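You operate a simulated robot arm through the tools that you are given. There is no shell and no other tool.

You are at the controls of a simulated two-armed robot. One attempt, no reset.

## Task
Switch the synthesizer on, tune it and try the flute tab.
Fine: the display ends on IN TUNE; hold the A key till the level lamps have shown for a second; that tab alone stays on; leave the other controls alone.

The check looks at the end state, three seconds after you hand in, the way a careful person would. Anything else that was tipped, shoved, dropped, spilled or broken makes it a failure.

## Robot
Two 7-joint arms with two-finger parallel grippers on one trunk that stands fixed in place. Base frame: the origin is at the foot of the trunk, x ahead of it, y to its left, z up. Lengths are in cm, angles in rad, forces in N, time in s.
The left shoulder is at [5, 16.8, 115.7], the right one opposite. With the tool pointing down near the work surface each hand reaches from about 10 to 64 cm from the base axis, measured 20 degrees to its own side. Payload 1.57 kg a hand.
The TCP of each hand is the grasp point between the finger pads, 3 cm short of the fingertips. In the tool frame z runs along the fingers and y along their closing line. Largest opening 8 cm; finger width 1.7, thickness 1.2; the body of the gripper, 4 by 8.2 cm, starts 8 cm behind the TCP.
Orientation is that of the tool frame in the base frame, as a unit quaternion [w, x, y, z]. With the fingers straight down and closing along the base's y, the tool's x points along the base's -x, its y along +y and its z along -z.

## Interface
- The arms move only by the tool play_rows. It takes "left_steps", "right_steps" or both (then of equal length, played together; a hand with none holds still); each is a list of rows, each an object of numbers (a shift or turn left out is 0, a gripper value left out holds the last): "tx", "ty", "tz": the shift along the base's x, y, z in cm; "ax", "ay", "az": the turn, a rotation vector about the base's x, y, z in rad; "claw": the finger opening in cm, from 0 to 8. In form: [{"tx": .., "ty": .., "tz": .., "ax": .., "ay": .., "az": .., "claw": ..}, ...]. A call has 1 to 20 rows; each row is the pose to reach, as a shift and turn from the pose commanded when the call began. A row lasts 0.2 s, in which the tool goes at most 5 cm and 0.15 rad; a call with a longer step from one row to the next is refused whole, and so is a gripper value outside its range. Where a pose cannot be reached the arm comes as near as it can. A force on the tool above 90 N (or 10 N above the force at the start of the call, whichever is more), or a blocked arm, ends the call early, and 0.2 s more pass. The fingers move at their own pace (about 4.5 cm/s each) and stop on an object; they squeeze with about 43 N. The grip force told is the motor's: it shows also when the fingers shut on nothing. Time passes only in rows, and 0.2 s behind the last, so rows that repeat a pose let the fingers close. It gives the time, the measured TCP pose, the force on the tool (base axes), the opening and the grip force at its end, in the units of the frame above (readings bear some noise), with the torque about the TCP (base axes, N m) and any sound that the robot's microphone picked up, and new pictures: "pictures" is both (left out), scene, wrist or none (wrist: the cameras of the hands that moved).
- Cameras (640 x 400 px; columns grow to the right, rows downward): "scene" is now at [10.57, -4.62, 134.85]; the picture's right is [-0.57, -0.82, 0.00], its down [-0.61, 0.42, -0.68] and it looks along [0.56, -0.38, -0.74] (base axes); focal length 255 px, centre (320, 200). "left" rides on the left gripper at [7.2, 0.7, -12.2] in its tool frame; the picture's right is [-0.09, 1.00, 0.00], its down [-0.84, -0.08, -0.54] and it looks along [-0.54, -0.05, 0.84] (tool axes); focal length 238 px, centre (320, 200). "right" rides on the right gripper at [7.2, -0.7, -12.2] in its tool frame; the picture's right is [0.09, 1.00, 0.00], its down [-0.84, 0.08, -0.54] and it looks along [-0.54, 0.05, 0.84] (tool axes); focal length 238 px, centre (320, 200). There is no depth. A picture from a camera that has moved, and an enlarged one, comes with that camera's place and axes in the base frame and with its lens.
- slide_trunk(by): slides the trunk up (or, below 0, down) by that many cm; the arms and the scene camera ride with it, the base frame stays. It gives what a move gives, with no picture.
- pan_tilt(pan, tilt): turns the head with the scene camera to pan (to the left, within 1.396 rad either way) and tilt (down, from -0.506 to 1.204), counted from straight ahead of the robot. It gives what a move gives, and a new picture of the scene camera.
- inspect(camera, box): a new picture of the part [left, top, right, bottom] of that camera's present view, enlarged. It takes no simulated time.
- finish_job(): hands the job in; it is judged then, once.

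Places have to be worked out from the pictures, the camera data and where the tool is seen. Open the grippers and draw the arms clear of the work before you hand the job in, unless the task says otherwise.

The tools are called as a command line: name --argument value ..., lists and objects as JSON in quotes. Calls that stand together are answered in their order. play_rows: Moves the arms, as the interface text tells. Its arguments: {"type":"object","properties":{"left_steps":{"type":"array","items":{"type":"object","properties":{"tx":{"type":"number"},"ty":{"type":"number"},"tz":{"type":"number"},"ax":{"type":"number"},"ay":{"type":"number"},"az":{"type":"number"},"claw":{"type":"number"}}}},"right_steps":{"type":"array","items":{"type":"object","properties":{"tx":{"type":"number"},"ty":{"type":"number"},"tz":{"type":"number"},"ax":{"type":"number"},"ay":{"type":"number"},"az":{"type":"number"},"claw":{"type":"number"}}}},"pictures":{"type":"string","enum":["both","scene","wrist","none"]}},"required":[]} The other tools are called the same way: slide_trunk (by) moves the trunk up or down; pan_tilt (pan, tilt) turns the head that bears the scene camera; inspect (camera, box) takes an enlarged picture of a part of a camera's view; finish_job () hands the job in.

At the start:

```text
clock: 0.0
left_ee_pos: [40.69, -5.46, 115.23]
left_ee_rot: [0.001, -0.001, 1.0, 0.0]
left_force: [0.9, -0.3, 0.2]
left_moment: [0.03, -0.01, -0.01]
left_grip_width: 8.0
left_grip_force: 0.1
right_ee_pos: [22.33, -34.42, 114.52]
right_ee_rot: [0.0, 0.0, 1.0, 0.0]
right_force: [0.5, -0.1, -0.3]
right_moment: [-0.01, 0.0, 0.01]
right_grip_width: 7.98
right_grip_force: 0.0
trunk travel left (down, up): [-32.5, 11.8]
head pan, tilt (commanded): [-0.606, 0.829]
```

scene: 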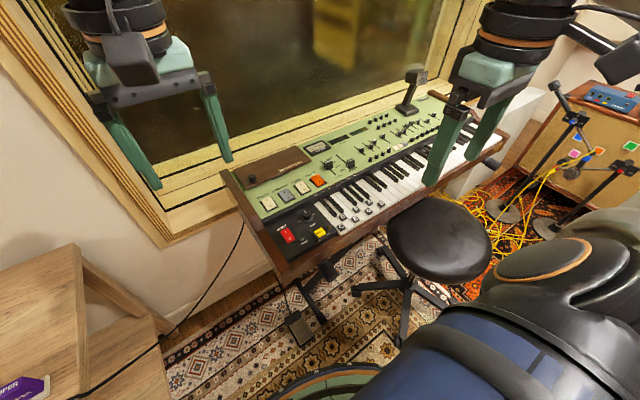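
right: 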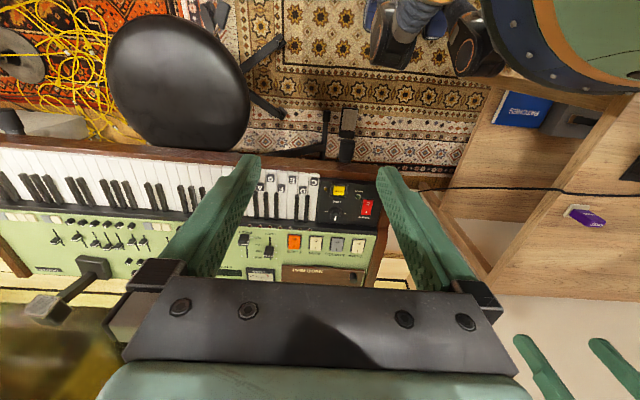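
left: 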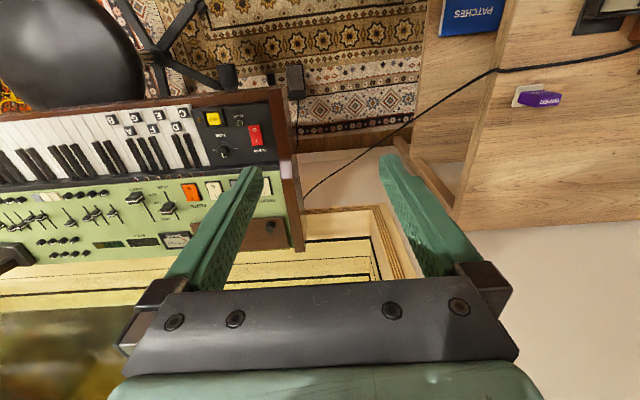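

I see a synthesizer ahead with a red power rocker, tabs, knobs and a display. I'll look at its parts enlarged before moving.

inspect --camera "scene" --box '[220, 130, 400, 260]'

inspect --camera "left" --box '[80, 80, 320, 260]'

inspect --camera "right" --box '[220, 160, 400, 290]'

inspect --camera "scene" --box '[300, 60, 520, 220]'

```text
3.08 times, centred on (310, 195) of scene
camera zoom: at [10.57, -4.62, 134.85], right [-0.57, -0.82, 0.0], down [-0.61, 0.42, -0.68], along [0.56, -0.38, -0.74], focal length 786 px, centre (351, 215)
```

zoom: 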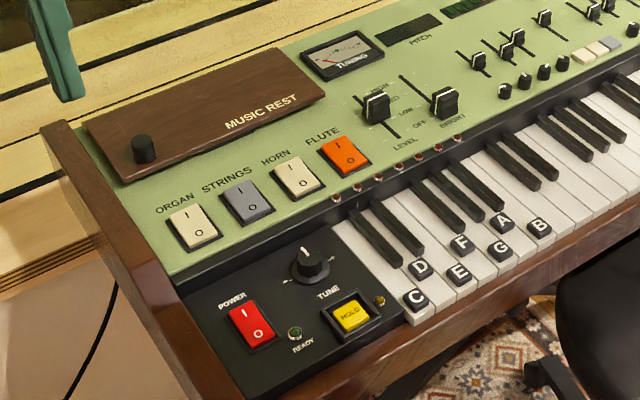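

```text
2.22 times, centred on (200, 170) of left
camera zoom: at [33.71, -4.82, 127.43], right [0.09, 1.0, 0.0], down [0.84, -0.08, 0.54], along [0.54, -0.05, -0.84], focal length 530 px, centre (587, 267)
```

zoom: 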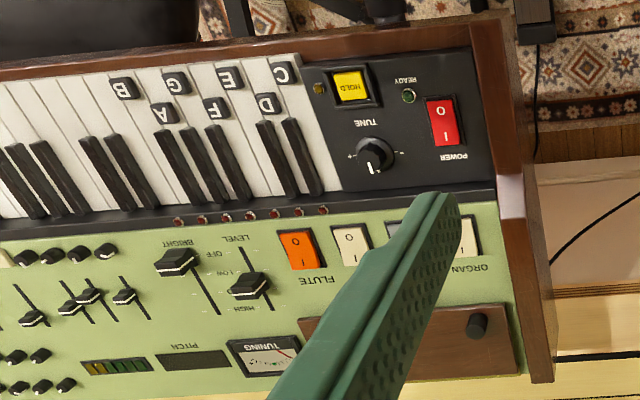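

```text
3.08 times, centred on (310, 225) of right
camera zoom: at [15.18, -34.96, 126.89], right [-0.09, 1.0, 0.0], down [0.84, 0.08, 0.54], along [0.54, 0.05, -0.84], focal length 733 px, centre (351, 123)
```

zoom: 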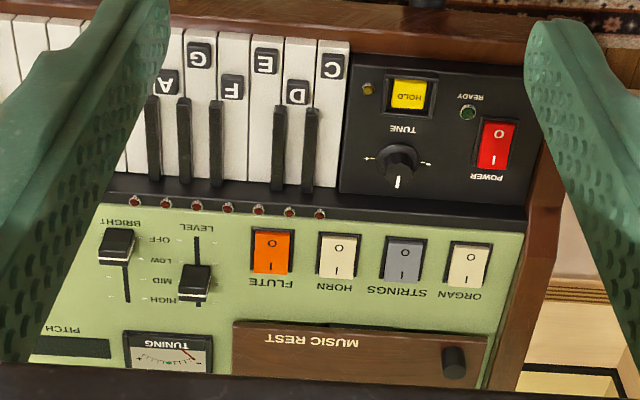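

```text
2.50 times, centred on (410, 140) of scene
camera zoom: at [10.57, -4.62, 134.85], right [-0.57, -0.82, 0.0], down [-0.61, 0.42, -0.68], along [0.56, -0.38, -0.74], focal length 638 px, centre (95, 350)
```

zoom: 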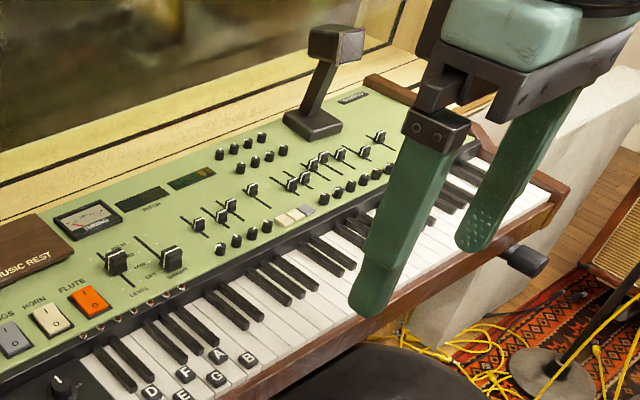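

Left to right I see the ORGAN, STRINGS, HORN and FLUTE tabs, with power, tune knob, READY lamp and HOLD button in front of them. I'll zoom in further to read the tab states and the display.

inspect --camera "scene" --box '[260, 165, 340, 215]'

inspect --camera "scene" --box '[270, 200, 350, 250]'

inspect --camera "scene" --box '[300, 120, 380, 170]'

inspect --camera "right" --box '[280, 215, 380, 277]'

```text
8.00 times, centred on (300, 190) of scene
camera zoom: at [10.57, -4.62, 134.85], right [-0.57, -0.82, 0.0], down [-0.61, 0.42, -0.68], along [0.56, -0.38, -0.74], focal length 2042 px, centre (480, 280)
```

zoom: 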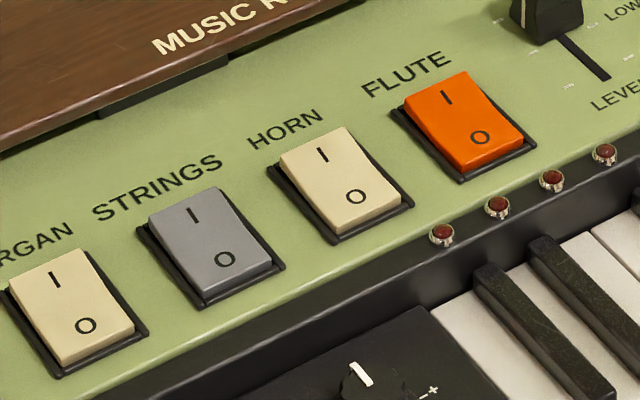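

```text
8.00 times, centred on (310, 225) of scene
camera zoom: at [10.57, -4.62, 134.85], right [-0.57, -0.82, 0.0], down [-0.61, 0.42, -0.68], along [0.56, -0.38, -0.74], focal length 2042 px, centre (400, 0)
```

zoom: 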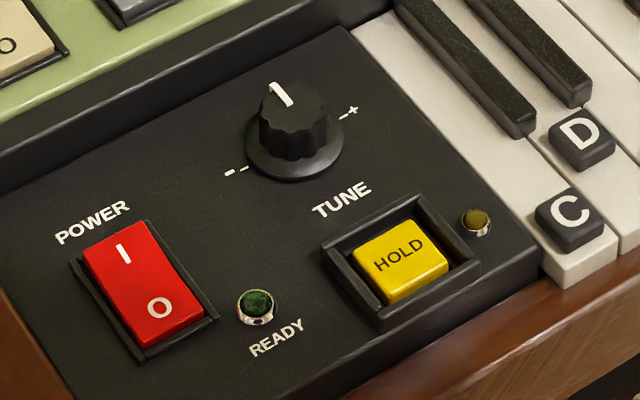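

```text
8.00 times, centred on (340, 145) of scene
camera zoom: at [10.57, -4.62, 134.85], right [-0.57, -0.82, 0.0], down [-0.61, 0.42, -0.68], along [0.56, -0.38, -0.74], focal length 2042 px, centre (160, 640)
```

zoom: 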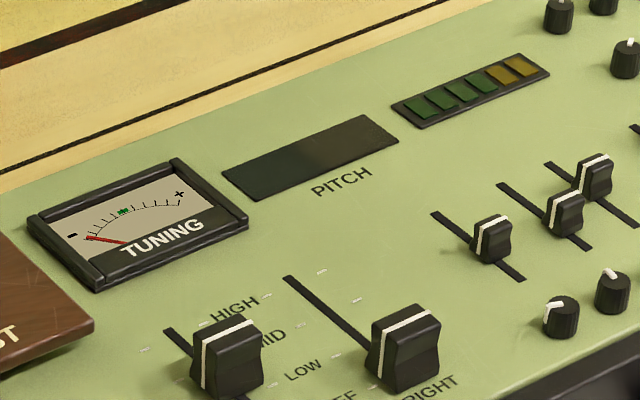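

```text
6.40 times, centred on (330, 246) of right
camera zoom: at [15.18, -34.96, 126.89], right [-0.09, 1.0, 0.0], down [0.84, 0.08, 0.54], along [0.54, 0.05, -0.84], focal length 1525 px, centre (256, -94)
```

zoom: 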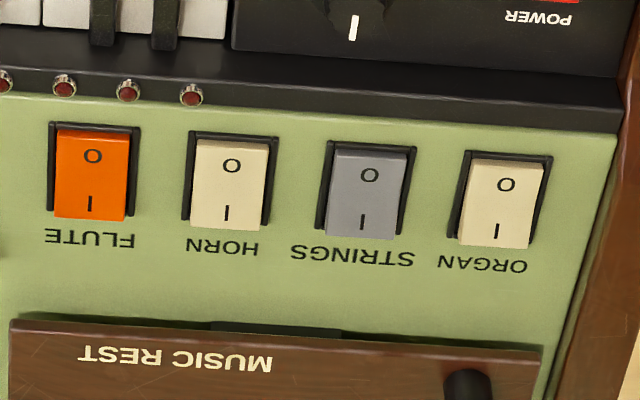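

All four tabs look off (I ends raised), the meter rests at minus, and the PITCH display is dark. I'll park the left hand off to the left and bring the closed right hand over the power switch (about [48.5, -20, 77]), stopping high to get a closer look.

play_rows --left_steps '[{"ty": 4}, {"ty": 8}, {"ty": 12}, {"ty": 16}, {"ty": 20}, {"ty": 22}, {"ty": 22}, {"ty": 22}, {"ty": 22}, {"ty": 22}, {"ty": 22}, {"ty": 22}]' --right_steps '[{"tx": 4, "ty": 2.4, "claw": 0}, {"tx": 8, "ty": 4.8}, {"tx": 12, "ty": 7.2}, {"tx": 16, "ty": 9.6}, {"tx": 20, "ty": 12}, {"tx": 23.7, "ty": 14.4}, {"tx": 23.7, "ty": 14.4, "tz": -4}, {"tx": 23.7, "ty": 14.4, "tz": -8}, {"tx": 23.7, "ty": 14.4, "tz": -12}, {"tx": 23.7, "ty": 14.4, "tz": -16}, {"tx": 23.7, "ty": 14.4, "tz": -19.5}, {"tx": 23.7, "ty": 14.4, "tz": -19.5}]' --pictures "both"

```text
clock: 2.6
left_ee_pos: [40.93, 16.67, 115.53]
left_ee_rot: [0.0, -0.001, 1.0, -0.001]
left_force: [0.9, -0.9, -0.3]
left_moment: [-0.03, -0.01, 0.0]
left_grip_width: 7.99
left_grip_force: 0.2
right_ee_pos: [45.84, -20.31, 95.06]
right_ee_rot: [0.0, -0.001, 1.0, 0.0]
right_force: [-0.8, -0.7, 0.3]
right_moment: [0.01, 0.0, 0.0]
right_grip_width: 0.0
right_grip_force: 21.2
trunk travel left (down, up): [-32.5, 11.8]
head pan, tilt (commanded): [-0.606, 0.829]
camera scene: at [10.56, -4.62, 134.85], right [-0.57, -0.82, 0.0], down [-0.61, 0.42, -0.68], along [0.56, -0.38, -0.74], focal length 255 px, centre (320, 200)
camera right: at [38.67, -20.85, 107.25], right [-0.09, 1.0, 0.0], down [0.84, 0.08, 0.54], along [0.54, 0.05, -0.84], focal length 238 px, centre (320, 200)
camera left: at [33.82, 17.25, 127.58], right [0.09, 1.0, 0.0], down [0.84, -0.08, 0.54], along [0.54, -0.05, -0.84], focal length 238 px, centre (320, 200)
```

scene: 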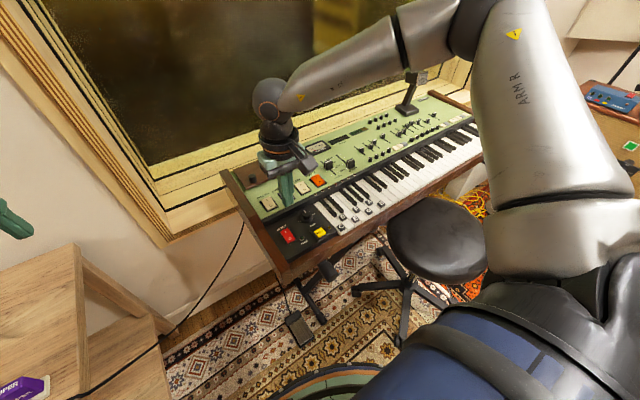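
right: 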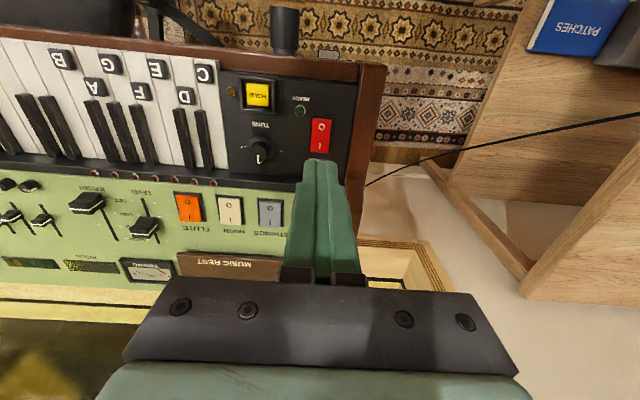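
left: 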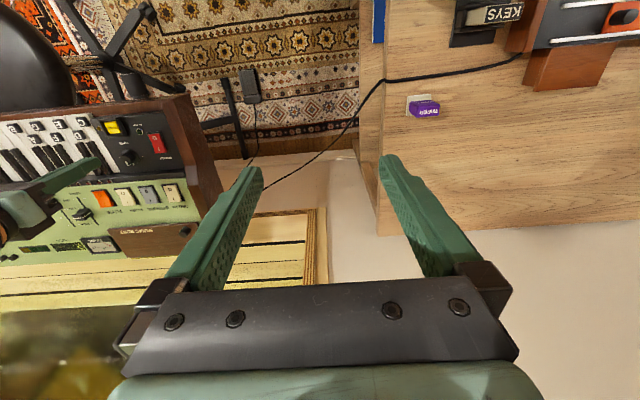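

The switch sits at about pixel (321,135) in the wrist view, which puts it near [48.3, -19.9, 76.5]. I'll enlarge this view to get precise places for all the targets.

inspect --camera "right" --box '[220, 60, 380, 160]'

inspect --camera "right" --box '[20, 30, 220, 155]'

inspect --camera "right" --box '[120, 160, 300, 273]'

inspect --camera "left" --box '[0, 90, 220, 228]'

```text
4.00 times, centred on (300, 110) of right
camera zoom: at [38.67, -20.85, 107.25], right [-0.09, 1.0, 0.0], down [0.84, 0.08, 0.54], along [0.54, 0.05, -0.84], focal length 953 px, centre (400, 560)
```

zoom: 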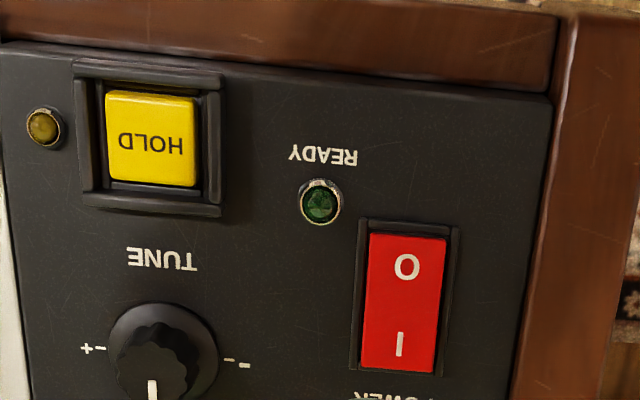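

```text
3.20 times, centred on (120, 92) of right
camera zoom: at [38.67, -20.85, 107.25], right [-0.09, 1.0, 0.0], down [0.84, 0.08, 0.54], along [0.54, 0.05, -0.84], focal length 763 px, centre (960, 544)
```

zoom: 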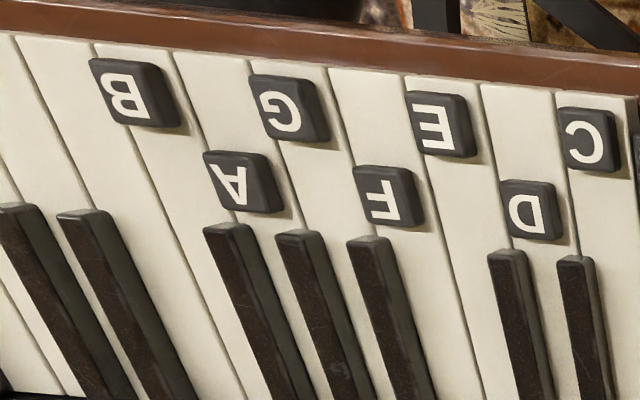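

```text
3.54 times, centred on (210, 216) of right
camera zoom: at [38.67, -20.85, 107.25], right [-0.09, 1.0, 0.0], down [0.84, 0.08, 0.54], along [0.54, 0.05, -0.84], focal length 844 px, centre (709, 142)
```

zoom: 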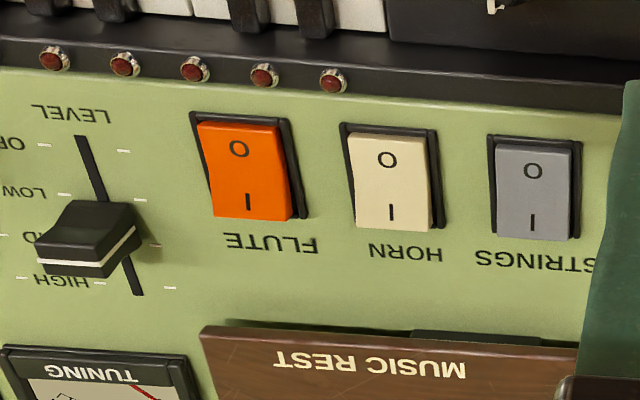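

```text
2.90 times, centred on (110, 159) of left
camera zoom: at [33.82, 17.25, 127.58], right [0.09, 1.0, 0.0], down [0.84, -0.08, 0.54], along [0.54, -0.05, -0.84], focal length 691 px, centre (929, 319)
```

zoom: 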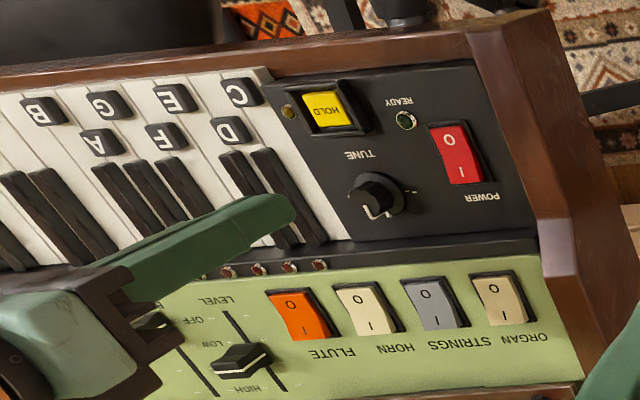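

I put the power I-end near [49.7, -19.9, 77], the knob near [50, -27.3], the A tile near [44.6, -45.6], and the flute I-end near [60.9, -37.5, 79.8]. I'll tilt the closed fingers 0.3 rad about x so a narrow edge leads, then move over the power I-end and stop a few cm above it.

play_rows --right_steps '[{"tx": 1.3, "ty": 0.2, "tz": -2, "ax": 0.1}, {"tx": 2.6, "ty": 0.4, "tz": -4, "ax": 0.2}, {"tx": 3.8, "ty": 0.6, "tz": -6, "ax": 0.3}, {"tx": 3.8, "ty": 0.6, "tz": -8.5, "ax": 0.3}, {"tx": 3.8, "ty": 0.6, "tz": -11, "ax": 0.3}, {"tx": 3.8, "ty": 0.6, "tz": -11, "ax": 0.3}]' --pictures "both"

```text
clock: 4.0
left_ee_pos: [40.92, 16.68, 115.49]
left_ee_rot: [-0.001, -0.001, 1.0, 0.001]
left_force: [-0.2, 0.6, -0.1]
left_moment: [0.0, -0.03, -0.01]
left_grip_width: 7.98
left_grip_force: 0.0
right_ee_pos: [47.63, -20.65, 86.1]
right_ee_rot: [0.0, -0.001, 0.989, 0.15]
right_force: [-0.7, 0.1, 0.6]
right_moment: [-0.04, -0.03, -0.02]
right_grip_width: 0.0
right_grip_force: 21.5
right hand out of reach, approached as far as the arm can: row 3, 4, 5, 6
trunk travel left (down, up): [-32.5, 11.8]
head pan, tilt (commanded): [-0.606, 0.829]
camera scene: at [10.58, -4.62, 134.85], right [-0.57, -0.82, 0.0], down [-0.61, 0.42, -0.68], along [0.56, -0.38, -0.74], focal length 255 px, centre (320, 200)
camera right: at [40.45, -24.68, 97.69], right [-0.09, 0.95, 0.29], down [0.84, -0.09, 0.54], along [0.54, 0.3, -0.79], focal length 238 px, centre (320, 200)
```

scene: 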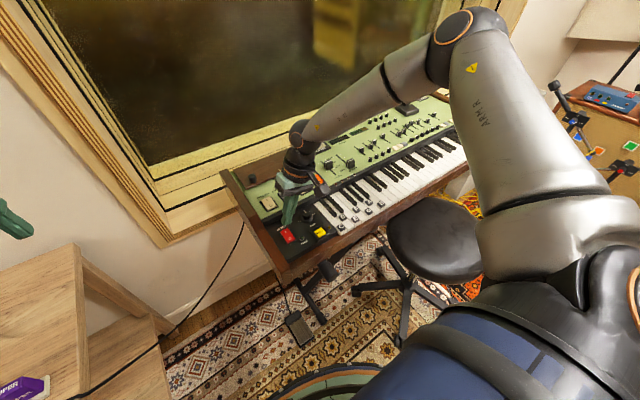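
right: 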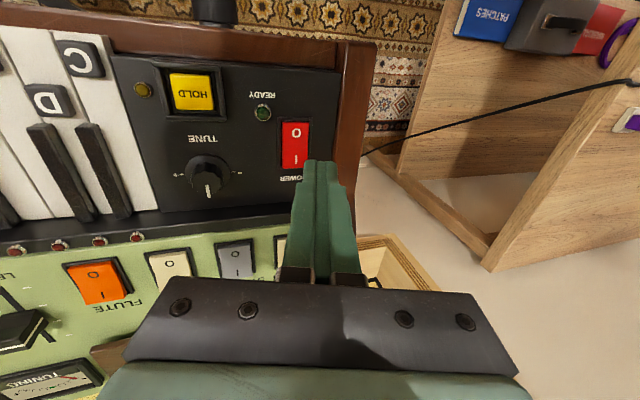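

The arm ran out of reach at about x 47.6 from this shoulder height. I'll raise the hand untilted, then lower the trunk so the shoulder is nearer the working height.

play_rows --right_steps '[{"tx": -2, "ty": 0, "tz": 3, "ax": -0.1}, {"tx": -4, "ty": 0, "tz": 6, "ax": -0.2}, {"tx": -4.8, "ty": -0.6, "tz": 10, "ax": -0.3}, {"tx": -4.8, "ty": -0.6, "tz": 14.5, "ax": -0.3}, {"tx": -4.8, "ty": -0.6, "tz": 19, "ax": -0.3}, {"tx": -4.8, "ty": -0.6, "tz": 23.5, "ax": -0.3}, {"tx": -4.8, "ty": -0.6, "tz": 26, "ax": -0.3}, {"tx": -4.8, "ty": -0.6, "tz": 26, "ax": -0.3}]' --pictures "none"

slide_trunk --by -15

pan_tilt --pan -0.606 --tilt 0.75

```text
clock: 5.8
left_ee_pos: [40.83, 16.64, 115.4]
left_ee_rot: [0.001, -0.001, 1.0, 0.0]
left_force: [-0.3, 0.0, 0.1]
left_moment: [0.01, 0.01, -0.01]
left_grip_width: 8.02
left_grip_force: 0.0
right_ee_pos: [43.09, -21.44, 112.2]
right_ee_rot: [0.0, 0.0, 1.0, 0.0]
right_force: [-0.7, 0.1, 0.0]
right_moment: [0.04, -0.01, 0.01]
right_grip_width: 0.0
right_grip_force: 21.4
trunk travel left (down, up): [-32.5, 11.8]
head pan, tilt (commanded): [-0.606, 0.829]
```

```text
clock: 7.5
left_ee_pos: [40.87, 16.65, 100.42]
left_ee_rot: [0.0, 0.0, 1.0, -0.001]
left_force: [0.5, -0.3, -0.1]
left_moment: [-0.03, 0.02, -0.04]
left_grip_width: 7.99
left_grip_force: 0.1
right_ee_pos: [43.15, -21.39, 97.12]
right_ee_rot: [0.0, 0.0, 1.0, 0.0]
right_force: [-0.2, -0.1, -0.3]
right_moment: [0.02, 0.0, 0.01]
right_grip_width: 0.0
right_grip_force: 21.0
trunk travel left (down, up): [-17.5, 26.8]
head pan, tilt (commanded): [-0.606, 0.829]
```

```text
clock: 8.2
left_ee_pos: [40.83, 16.69, 100.52]
left_ee_rot: [0.0, -0.001, 1.0, 0.0]
left_force: [0.4, -0.5, -0.5]
left_moment: [0.03, 0.0, 0.01]
left_grip_width: 8.01
left_grip_force: 0.1
right_ee_pos: [43.11, -21.4, 97.13]
right_ee_rot: [0.0, 0.001, 1.0, 0.0]
right_force: [0.2, -0.5, 0.5]
right_moment: [-0.02, 0.01, 0.01]
right_grip_width: 0.0
right_grip_force: 21.0
trunk travel left (down, up): [-17.5, 26.8]
head pan, tilt (commanded): [-0.606, 0.75]
camera scene: at [10.87, -4.84, 120.49], right [-0.57, -0.82, 0.0], down [-0.56, 0.39, -0.73], along [0.6, -0.42, -0.68], focal length 255 px, centre (320, 200)
```

scene: 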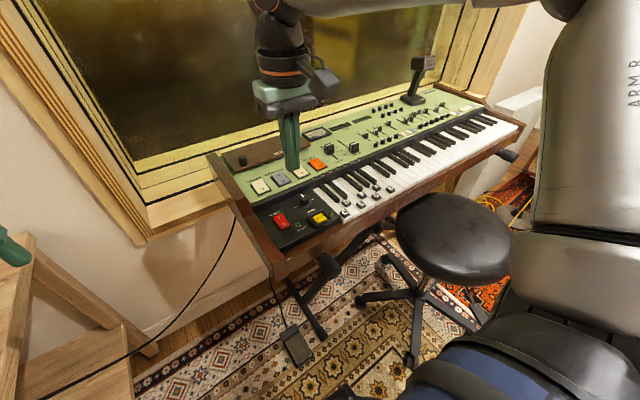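

The hand is at [43.1, -21.4, 97.1] with the shoulder about 15 cm lower. I'll try the tilted approach above the power I-end again.

play_rows --right_steps '[{"tx": 2.2, "ty": 0.6, "tz": -2, "ax": 0.1}, {"tx": 4.4, "ty": 1.2, "tz": -4, "ax": 0.2}, {"tx": 6.6, "ty": 1.8, "tz": -6, "ax": 0.3}, {"tx": 6.6, "ty": 1.8, "tz": -9, "ax": 0.3}, {"tx": 6.6, "ty": 1.8, "tz": -12, "ax": 0.3}, {"tx": 6.6, "ty": 1.8, "tz": -13, "ax": 0.3}, {"tx": 6.6, "ty": 1.8, "tz": -13, "ax": 0.3}]' --pictures "both"

```text
clock: 9.8
left_ee_pos: [40.85, 16.64, 100.38]
left_ee_rot: [0.0, 0.0, 1.0, 0.0]
left_force: [0.2, -0.6, 0.4]
left_moment: [0.02, -0.02, -0.01]
left_grip_width: 8.0
left_grip_force: 0.1
right_ee_pos: [49.87, -19.44, 83.92]
right_ee_rot: [0.0, 0.001, 0.989, 0.15]
right_force: [0.3, 0.1, 0.4]
right_moment: [-0.01, -0.02, -0.01]
right_grip_width: 0.0
right_grip_force: 21.1
trunk travel left (down, up): [-17.5, 26.8]
head pan, tilt (commanded): [-0.606, 0.75]
camera scene: at [10.87, -4.84, 120.49], right [-0.57, -0.82, 0.0], down [-0.56, 0.39, -0.73], along [0.6, -0.42, -0.68], focal length 255 px, centre (320, 200)
camera right: at [42.6, -23.55, 95.48], right [-0.09, 0.95, 0.29], down [0.84, -0.09, 0.54], along [0.54, 0.3, -0.79], focal length 238 px, centre (320, 200)
```

scene: 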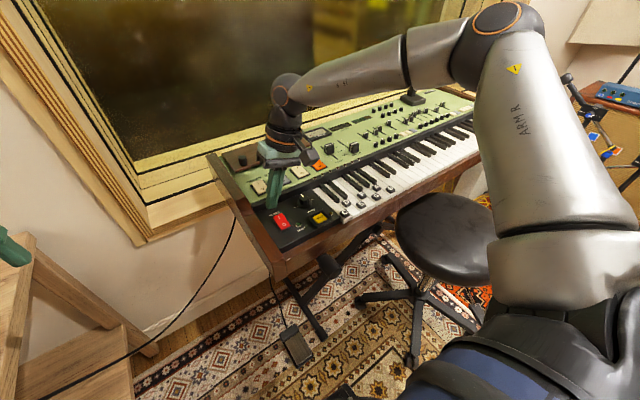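
right: 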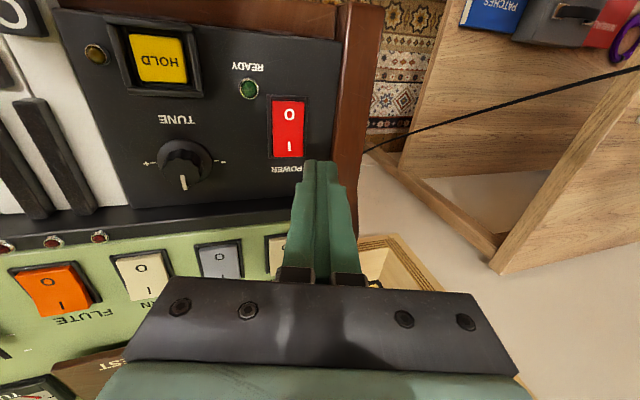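

The lower finger edge sits about 2.7 cm above the I end at x 49.0–50.7. I'll shift back 0.4 cm and descend in small steps, watching the force.

play_rows --right_steps '[{"tx": -0.4, "ty": -0.1, "tz": -1}, {"tx": -0.4, "ty": -0.1, "tz": -1.8}, {"tx": -0.4, "ty": -0.1, "tz": -2.3}, {"tx": -0.4, "ty": -0.1, "tz": -2.6}]' --pictures "both"

inspect --camera "scene" --box '[240, 180, 340, 243]'

```text
clock: 10.8
left_ee_pos: [41.01, 16.68, 100.51]
left_ee_rot: [-0.001, -0.002, 1.0, 0.0]
left_force: [0.0, 0.0, 0.1]
left_moment: [-0.02, -0.01, 0.04]
left_grip_width: 8.03
left_grip_force: 0.1
right_ee_pos: [49.27, -19.69, 81.47]
right_ee_rot: [-0.001, 0.0, 0.989, 0.15]
right_force: [0.8, 0.7, -0.1]
right_moment: [-0.05, -0.01, -0.02]
right_grip_width: 0.0
right_grip_force: 21.1
trunk travel left (down, up): [-17.5, 26.8]
head pan, tilt (commanded): [-0.606, 0.75]
camera scene: at [10.87, -4.84, 120.49], right [-0.57, -0.82, 0.0], down [-0.56, 0.39, -0.73], along [0.6, -0.42, -0.68], focal length 255 px, centre (320, 200)
camera right: at [42.1, -23.78, 93.1], right [-0.09, 0.95, 0.29], down [0.84, -0.09, 0.54], along [0.54, 0.3, -0.79], focal length 238 px, centre (320, 200)
```

scene: 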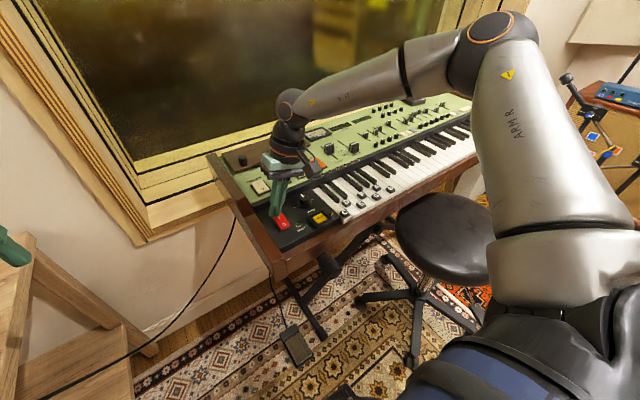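
right: 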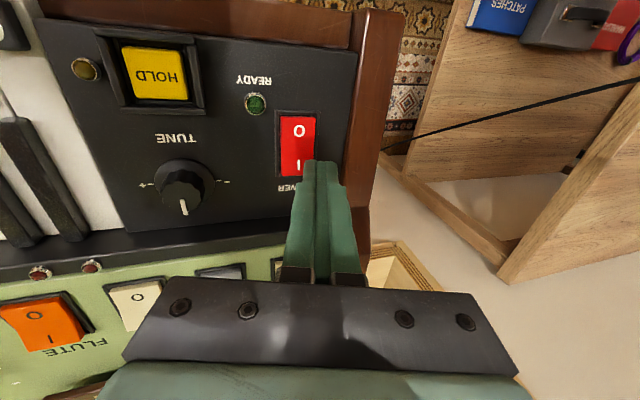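

```text
6.35 times, centred on (290, 212) of scene
camera zoom: at [10.87, -4.84, 120.49], right [-0.57, -0.82, 0.0], down [-0.56, 0.39, -0.73], along [0.6, -0.42, -0.68], focal length 1621 px, centre (510, 127)
```

zoom: 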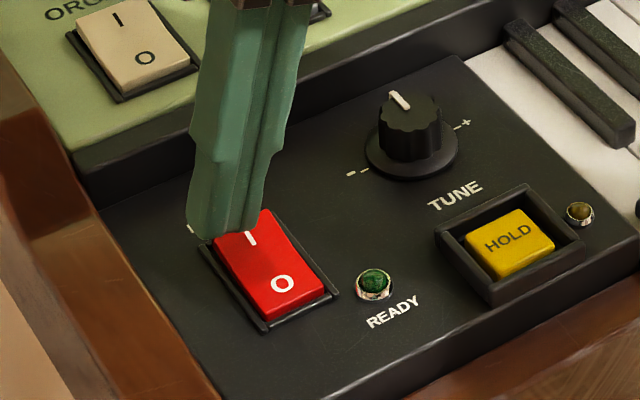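

The lower edge is right over the I mark (about y -20) and nearly touching. I'll push down in small increments and read the force and any sound.

play_rows --right_steps '[{"tx": 0.3, "ty": -0.1, "tz": -0.3}, {"tx": 0.3, "ty": -0.1, "tz": -0.6}, {"tx": 0.3, "ty": -0.1, "tz": -0.9}]' --pictures "wrist"

inspect --camera "scene" --box '[240, 180, 340, 243]'

```text
clock: 11.6
left_ee_pos: [40.84, 16.71, 100.47]
left_ee_rot: [0.0, -0.001, 1.0, 0.0]
left_force: [0.1, 0.0, -0.3]
left_moment: [0.0, 0.01, 0.03]
left_grip_width: 8.0
left_grip_force: 0.1
right_ee_pos: [49.73, -19.87, 80.67]
right_ee_rot: [0.0, 0.001, 0.989, 0.15]
right_force: [-0.7, 0.3, -0.4]
right_moment: [0.02, -0.01, 0.0]
right_grip_width: 0.0
right_grip_force: 21.2
trunk travel left (down, up): [-17.5, 26.8]
head pan, tilt (commanded): [-0.606, 0.75]
camera right: at [42.46, -23.92, 92.18], right [-0.09, 0.95, 0.29], down [0.84, -0.09, 0.54], along [0.54, 0.3, -0.79], focal length 238 px, centre (320, 200)
```

right: 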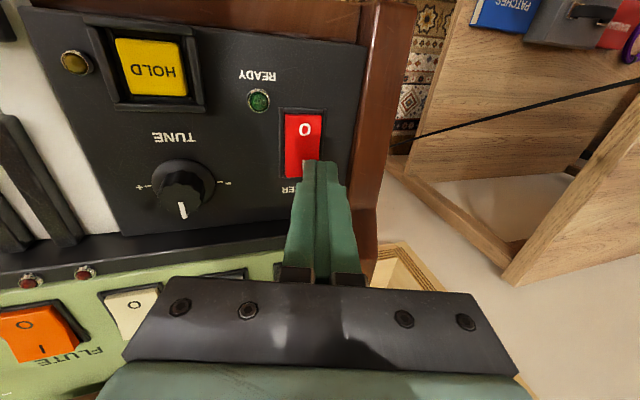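

```text
6.35 times, centred on (290, 212) of scene
camera zoom: at [10.87, -4.84, 120.49], right [-0.57, -0.82, 0.0], down [-0.56, 0.39, -0.73], along [0.6, -0.42, -0.68], focal length 1621 px, centre (510, 127)
```

zoom: 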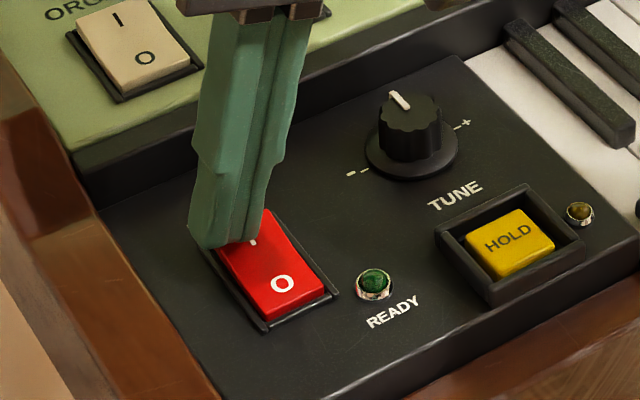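

No contact force yet, and the edge looks just above the I end. I'll continue down in small steps.

play_rows --right_steps '[{"tz": -0.3}, {"tz": -0.6}, {"tz": -0.6}]' --pictures "none"

inspect --camera "scene" --box '[240, 180, 340, 243]'

```text
clock: 12.4
left_ee_pos: [40.73, 16.69, 100.48]
left_ee_rot: [0.001, -0.001, 1.0, -0.001]
left_force: [0.8, -0.2, 0.2]
left_moment: [0.0, 0.0, 0.04]
left_grip_width: 7.99
left_grip_force: 0.2
right_ee_pos: [49.69, -19.74, 80.28]
right_ee_rot: [0.002, 0.0, 0.989, 0.15]
right_force: [1.2, -2.8, 9.4]
right_moment: [-0.12, 0.02, 0.03]
right_grip_width: 0.01
right_grip_force: 21.4
trunk travel left (down, up): [-17.5, 26.8]
head pan, tilt (commanded): [-0.606, 0.75]
```

```text
6.35 times, centred on (290, 212) of scene
camera zoom: at [10.81, -4.83, 120.51], right [-0.57, -0.82, 0.0], down [-0.56, 0.39, -0.73], along [0.6, -0.42, -0.68], focal length 1621 px, centre (510, 127)
```

zoom: 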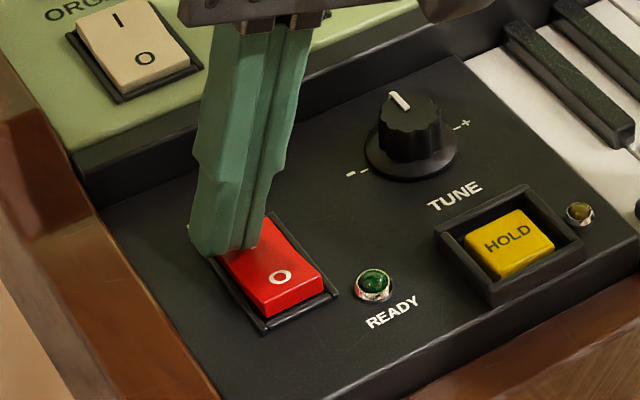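

Contact at about 9 N, and the O end now looks raised, so the rocker seems to have flipped. I'll lift off a little and check the display and lamps.

play_rows --right_steps '[{"tz": 1.5}, {"tz": 4}, {"tx": -2, "tz": 7}, {"tx": -2, "tz": 7}]' --pictures "wrist"

inspect --camera "scene" --box '[240, 180, 340, 243]'

inspect --camera "scene" --box '[290, 95, 410, 170]'

```text
clock: 13.4
left_ee_pos: [40.83, 16.69, 100.47]
left_ee_rot: [0.0, -0.001, 1.0, 0.0]
left_force: [0.8, 0.4, -0.3]
left_moment: [0.0, -0.04, -0.01]
left_grip_width: 8.0
left_grip_force: 0.0
right_ee_pos: [47.55, -19.8, 87.04]
right_ee_rot: [0.0, -0.001, 0.989, 0.149]
right_force: [0.2, -0.6, 0.6]
right_moment: [0.0, -0.01, -0.02]
right_grip_width: 0.0
right_grip_force: 20.9
trunk travel left (down, up): [-17.5, 26.8]
head pan, tilt (commanded): [-0.606, 0.75]
camera right: at [40.35, -23.96, 98.61], right [-0.09, 0.95, 0.29], down [0.84, -0.09, 0.54], along [0.54, 0.3, -0.79], focal length 238 px, centre (320, 200)
```

right: 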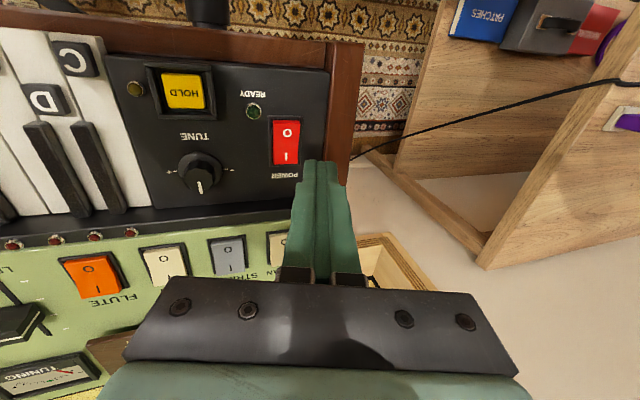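

```text
6.35 times, centred on (290, 212) of scene
camera zoom: at [10.85, -4.84, 120.49], right [-0.57, -0.82, 0.0], down [-0.56, 0.39, -0.73], along [0.6, -0.42, -0.68], focal length 1621 px, centre (510, 127)
```

zoom: 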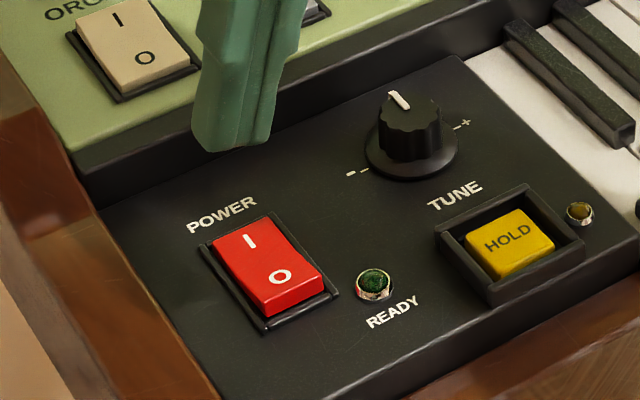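

```text
5.33 times, centred on (350, 132) of scene
camera zoom: at [10.85, -4.84, 120.49], right [-0.57, -0.82, 0.0], down [-0.56, 0.39, -0.73], along [0.6, -0.42, -0.68], focal length 1362 px, centre (160, 560)
```

zoom: 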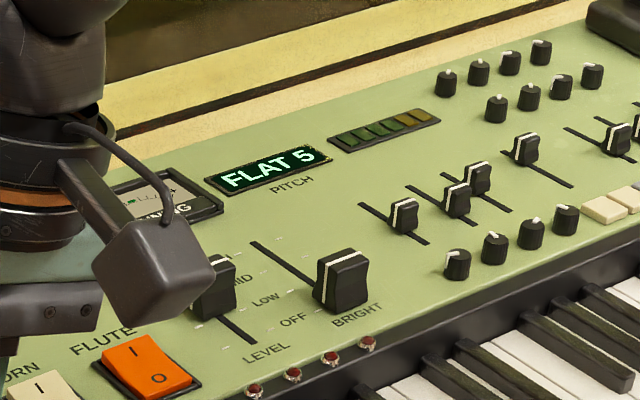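

Power is on: the PITCH display reads "FLAT 5" and the READY lamp isn't lit yet (warming up). I'll bring the right hand upright over the tune knob (about [50, -27.35], top near z 79.2) with the fingers open 4 cm, and let time pass.

play_rows --right_steps '[{"tx": 0.8, "ty": -2.5, "tz": 1, "ax": -0.1, "claw": 4.0}, {"tx": 1.6, "ty": -5, "tz": 1, "ax": -0.2}, {"tx": 2.4, "ty": -7.55, "tz": 1, "ax": -0.3}, {"tx": 2.4, "ty": -7.55, "tz": 1, "ax": -0.3}, {"tx": 2.4, "ty": -7.55, "tz": 1, "ax": -0.3}, {"tx": 2.4, "ty": -7.55, "tz": 1, "ax": -0.3}]' --pictures "both"

inspect --camera "scene" --box '[290, 95, 410, 170]'

inspect --camera "right" --box '[240, 90, 400, 190]'

```text
clock: 14.8
left_ee_pos: [40.92, 16.72, 100.46]
left_ee_rot: [0.0, -0.001, 1.0, 0.0]
left_force: [-0.5, 0.6, -0.7]
left_moment: [-0.01, 0.01, -0.01]
left_grip_width: 8.01
left_grip_force: 0.0
right_ee_pos: [49.88, -27.3, 88.23]
right_ee_rot: [0.0, -0.001, 1.0, 0.0]
right_force: [-0.5, 0.1, 0.2]
right_moment: [0.02, 0.01, -0.02]
right_grip_width: 4.0
right_grip_force: 0.0
trunk travel left (down, up): [-17.5, 26.8]
head pan, tilt (commanded): [-0.606, 0.75]
camera scene: at [10.87, -4.84, 120.49], right [-0.57, -0.82, 0.0], down [-0.56, 0.39, -0.73], along [0.6, -0.42, -0.68], focal length 255 px, centre (320, 200)
camera right: at [42.67, -27.89, 100.39], right [-0.09, 1.0, 0.0], down [0.84, 0.08, 0.54], along [0.54, 0.05, -0.84], focal length 238 px, centre (320, 200)
```

scene: 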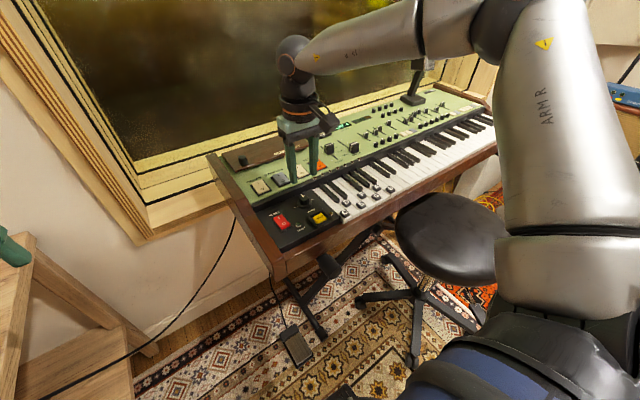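
right: 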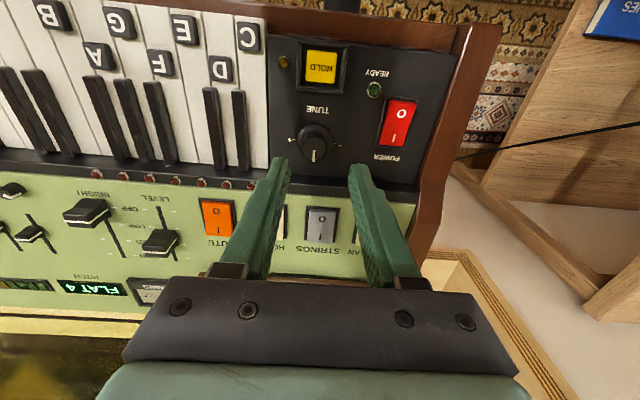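

```text
5.33 times, centred on (350, 132) of scene
camera zoom: at [10.87, -4.84, 120.49], right [-0.57, -0.82, 0.0], down [-0.56, 0.39, -0.73], along [0.6, -0.42, -0.68], focal length 1362 px, centre (160, 560)
```

zoom: 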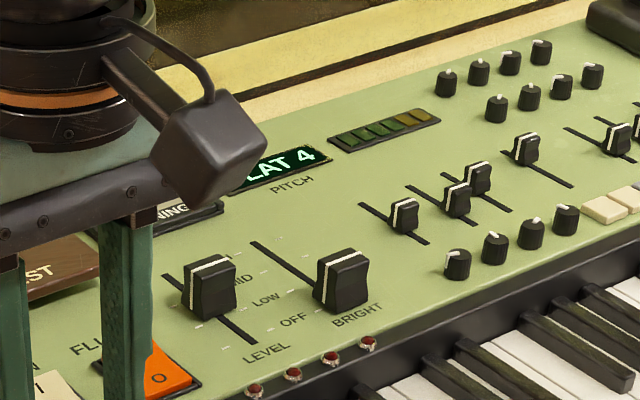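

```text
4.00 times, centred on (320, 140) of right
camera zoom: at [42.67, -27.89, 100.39], right [-0.09, 1.0, 0.0], down [0.84, 0.08, 0.54], along [0.54, 0.05, -0.84], focal length 953 px, centre (320, 440)
```

zoom: 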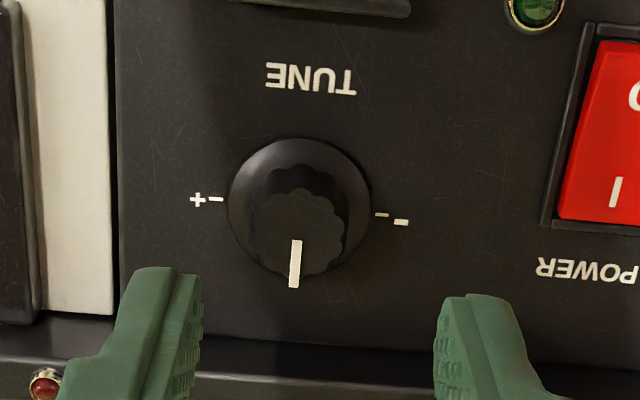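

The display drifts (FLAT 5 → FLAT 4) as it warms up, and the wrist camera can see it too. I'll descend so the tips are just above the knob top, then wait for READY.

play_rows --right_steps '[{"tx": 0.3, "ty": -0.2, "tz": -2}, {"tx": 0.3, "ty": -0.2, "tz": -4}, {"tx": 0.3, "ty": -0.2, "tz": -5}, {"tx": 0.3, "ty": -0.2, "tz": -5}, {"tx": 0.3, "ty": -0.2, "tz": -5}, {"tx": 0.3, "ty": -0.2, "tz": -5}, {"tx": 0.3, "ty": -0.2, "tz": -5}, {"tx": 0.3, "ty": -0.2, "tz": -5}, {"tx": 0.3, "ty": -0.2, "tz": -5}, {"tx": 0.3, "ty": -0.2, "tz": -5}]' --pictures "both"

inspect --camera "right" --box '[240, 90, 400, 190]'

inspect --camera "right" --box '[0, 240, 160, 340]'

inspect --camera "scene" --box '[240, 165, 340, 227]'

```text
clock: 17.0
left_ee_pos: [40.9, 16.75, 100.38]
left_ee_rot: [0.0, -0.001, 1.0, 0.0]
left_force: [-0.8, -0.2, -0.6]
left_moment: [-0.01, 0.03, 0.01]
left_grip_width: 8.0
left_grip_force: 0.1
right_ee_pos: [50.24, -27.61, 82.98]
right_ee_rot: [0.0, 0.0, 1.0, 0.0]
right_force: [0.2, -0.3, 0.6]
right_moment: [-0.02, 0.01, -0.02]
right_grip_width: 3.98
right_grip_force: 0.1
trunk travel left (down, up): [-17.5, 26.8]
head pan, tilt (commanded): [-0.606, 0.75]
camera scene: at [10.87, -4.84, 120.49], right [-0.57, -0.82, 0.0], down [-0.56, 0.39, -0.73], along [0.6, -0.42, -0.68], focal length 255 px, centre (320, 200)
camera right: at [43.12, -28.12, 95.34], right [-0.09, 1.0, 0.0], down [0.84, 0.08, 0.54], along [0.54, 0.05, -0.84], focal length 238 px, centre (320, 200)
```

scene: 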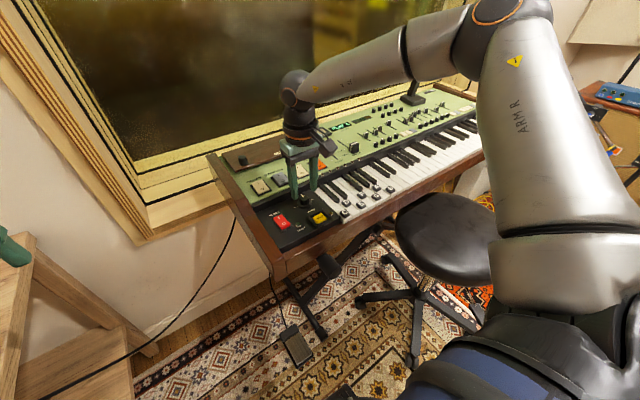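
right: 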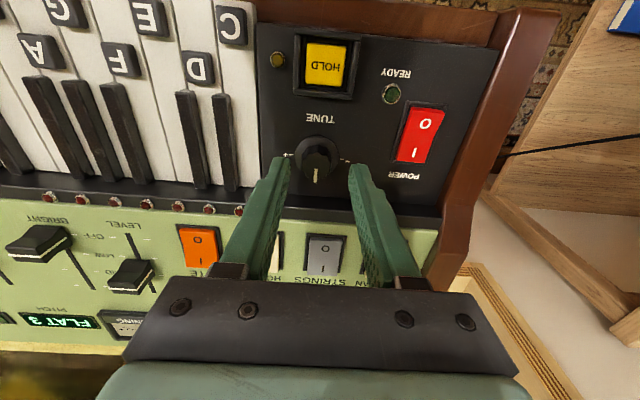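

```text
4.00 times, centred on (320, 140) of right
camera zoom: at [43.12, -28.12, 95.34], right [-0.09, 1.0, 0.0], down [0.84, 0.08, 0.54], along [0.54, 0.05, -0.84], focal length 953 px, centre (320, 440)
```

zoom: 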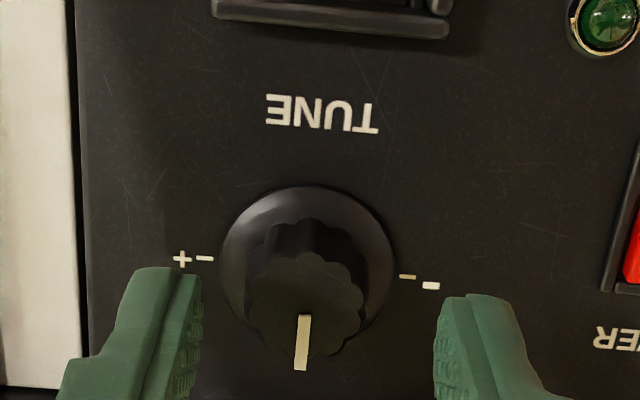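

```text
4.00 times, centred on (80, 290) of right
camera zoom: at [43.12, -28.12, 95.34], right [-0.09, 1.0, 0.0], down [0.84, 0.08, 0.54], along [0.54, 0.05, -0.84], focal length 953 px, centre (1280, -160)
```

zoom: 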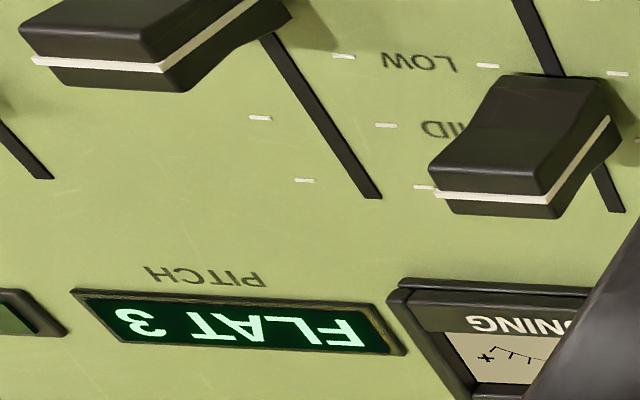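

```text
6.40 times, centred on (290, 196) of scene
camera zoom: at [10.87, -4.84, 120.49], right [-0.57, -0.82, 0.0], down [-0.56, 0.39, -0.73], along [0.6, -0.42, -0.68], focal length 1634 px, centre (512, 226)
```

zoom: 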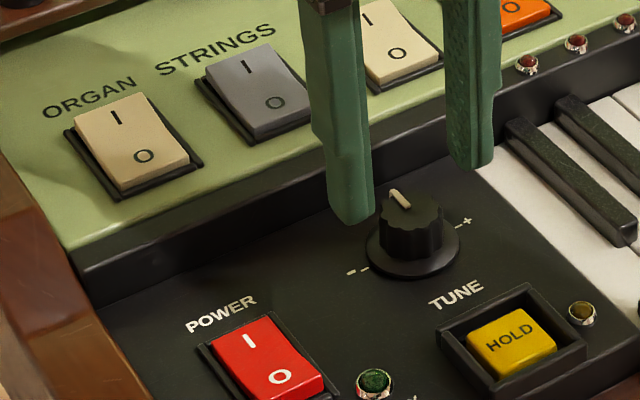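

It now reads FLAT 3 and is still drifting. The knob axis is at about [50.75, -27.65], so I'll correct by (+0.45, -0.15) and keep waiting above it for the READY lamp.

play_rows --right_steps '[{"tx": 0.45, "ty": -0.15}, {"tx": 0.45, "ty": -0.15}, {"tx": 0.45, "ty": -0.15}, {"tx": 0.45, "ty": -0.15}, {"tx": 0.45, "ty": -0.15}, {"tx": 0.45, "ty": -0.15}, {"tx": 0.45, "ty": -0.15}, {"tx": 0.45, "ty": -0.15}, {"tx": 0.45, "ty": -0.15}, {"tx": 0.45, "ty": -0.15}, {"tx": 0.45, "ty": -0.15}, {"tx": 0.45, "ty": -0.15}, {"tx": 0.45, "ty": -0.15}, {"tx": 0.45, "ty": -0.15}, {"tx": 0.45, "ty": -0.15}, {"tx": 0.45, "ty": -0.15}, {"tx": 0.45, "ty": -0.15}, {"tx": 0.45, "ty": -0.15}, {"tx": 0.45, "ty": -0.15}, {"tx": 0.45, "ty": -0.15}]' --pictures "wrist"

inspect --camera "right" --box '[240, 70, 420, 182]'

inspect --camera "right" --box '[0, 270, 160, 370]'

```text
clock: 21.2
left_ee_pos: [40.91, 16.61, 100.41]
left_ee_rot: [0.0, -0.001, 1.0, 0.0]
left_force: [-0.6, -0.2, -0.5]
left_moment: [0.02, 0.01, 0.0]
left_grip_width: 8.0
left_grip_force: 0.0
right_ee_pos: [50.78, -27.75, 83.05]
right_ee_rot: [0.0, 0.0, 1.0, 0.0]
right_force: [0.1, -0.5, -0.4]
right_moment: [0.01, -0.01, -0.01]
right_grip_width: 4.02
right_grip_force: 0.0
trunk travel left (down, up): [-17.5, 26.8]
head pan, tilt (commanded): [-0.606, 0.75]
camera right: at [43.56, -28.31, 95.43], right [-0.09, 1.0, 0.0], down [0.84, 0.08, 0.54], along [0.54, 0.05, -0.84], focal length 238 px, centre (320, 200)
```

right: 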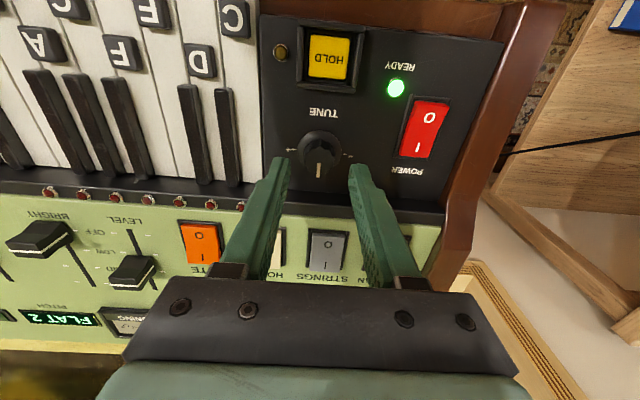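

```text
3.56 times, centred on (330, 126) of right
camera zoom: at [43.56, -28.31, 95.43], right [-0.09, 1.0, 0.0], down [0.84, 0.08, 0.54], along [0.54, 0.05, -0.84], focal length 848 px, centre (284, 463)
```

zoom: 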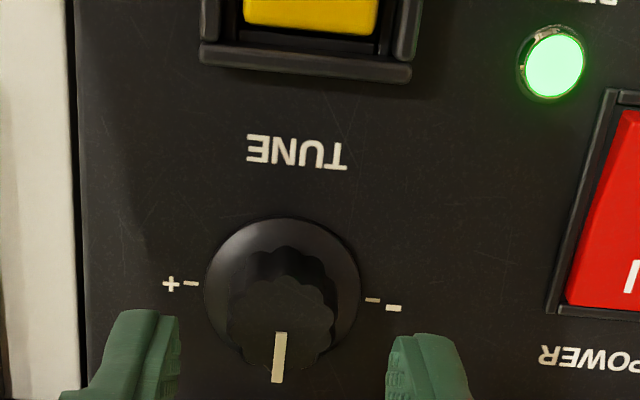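

```text
4.00 times, centred on (80, 320) of right
camera zoom: at [43.56, -28.31, 95.43], right [-0.09, 1.0, 0.0], down [0.84, 0.08, 0.54], along [0.54, 0.05, -0.84], focal length 953 px, centre (1280, -280)
```

zoom: 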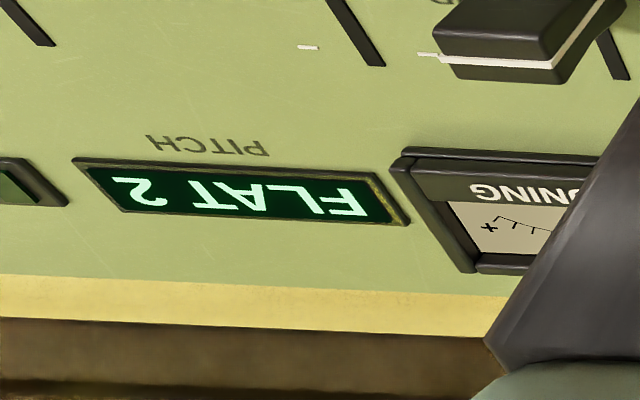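

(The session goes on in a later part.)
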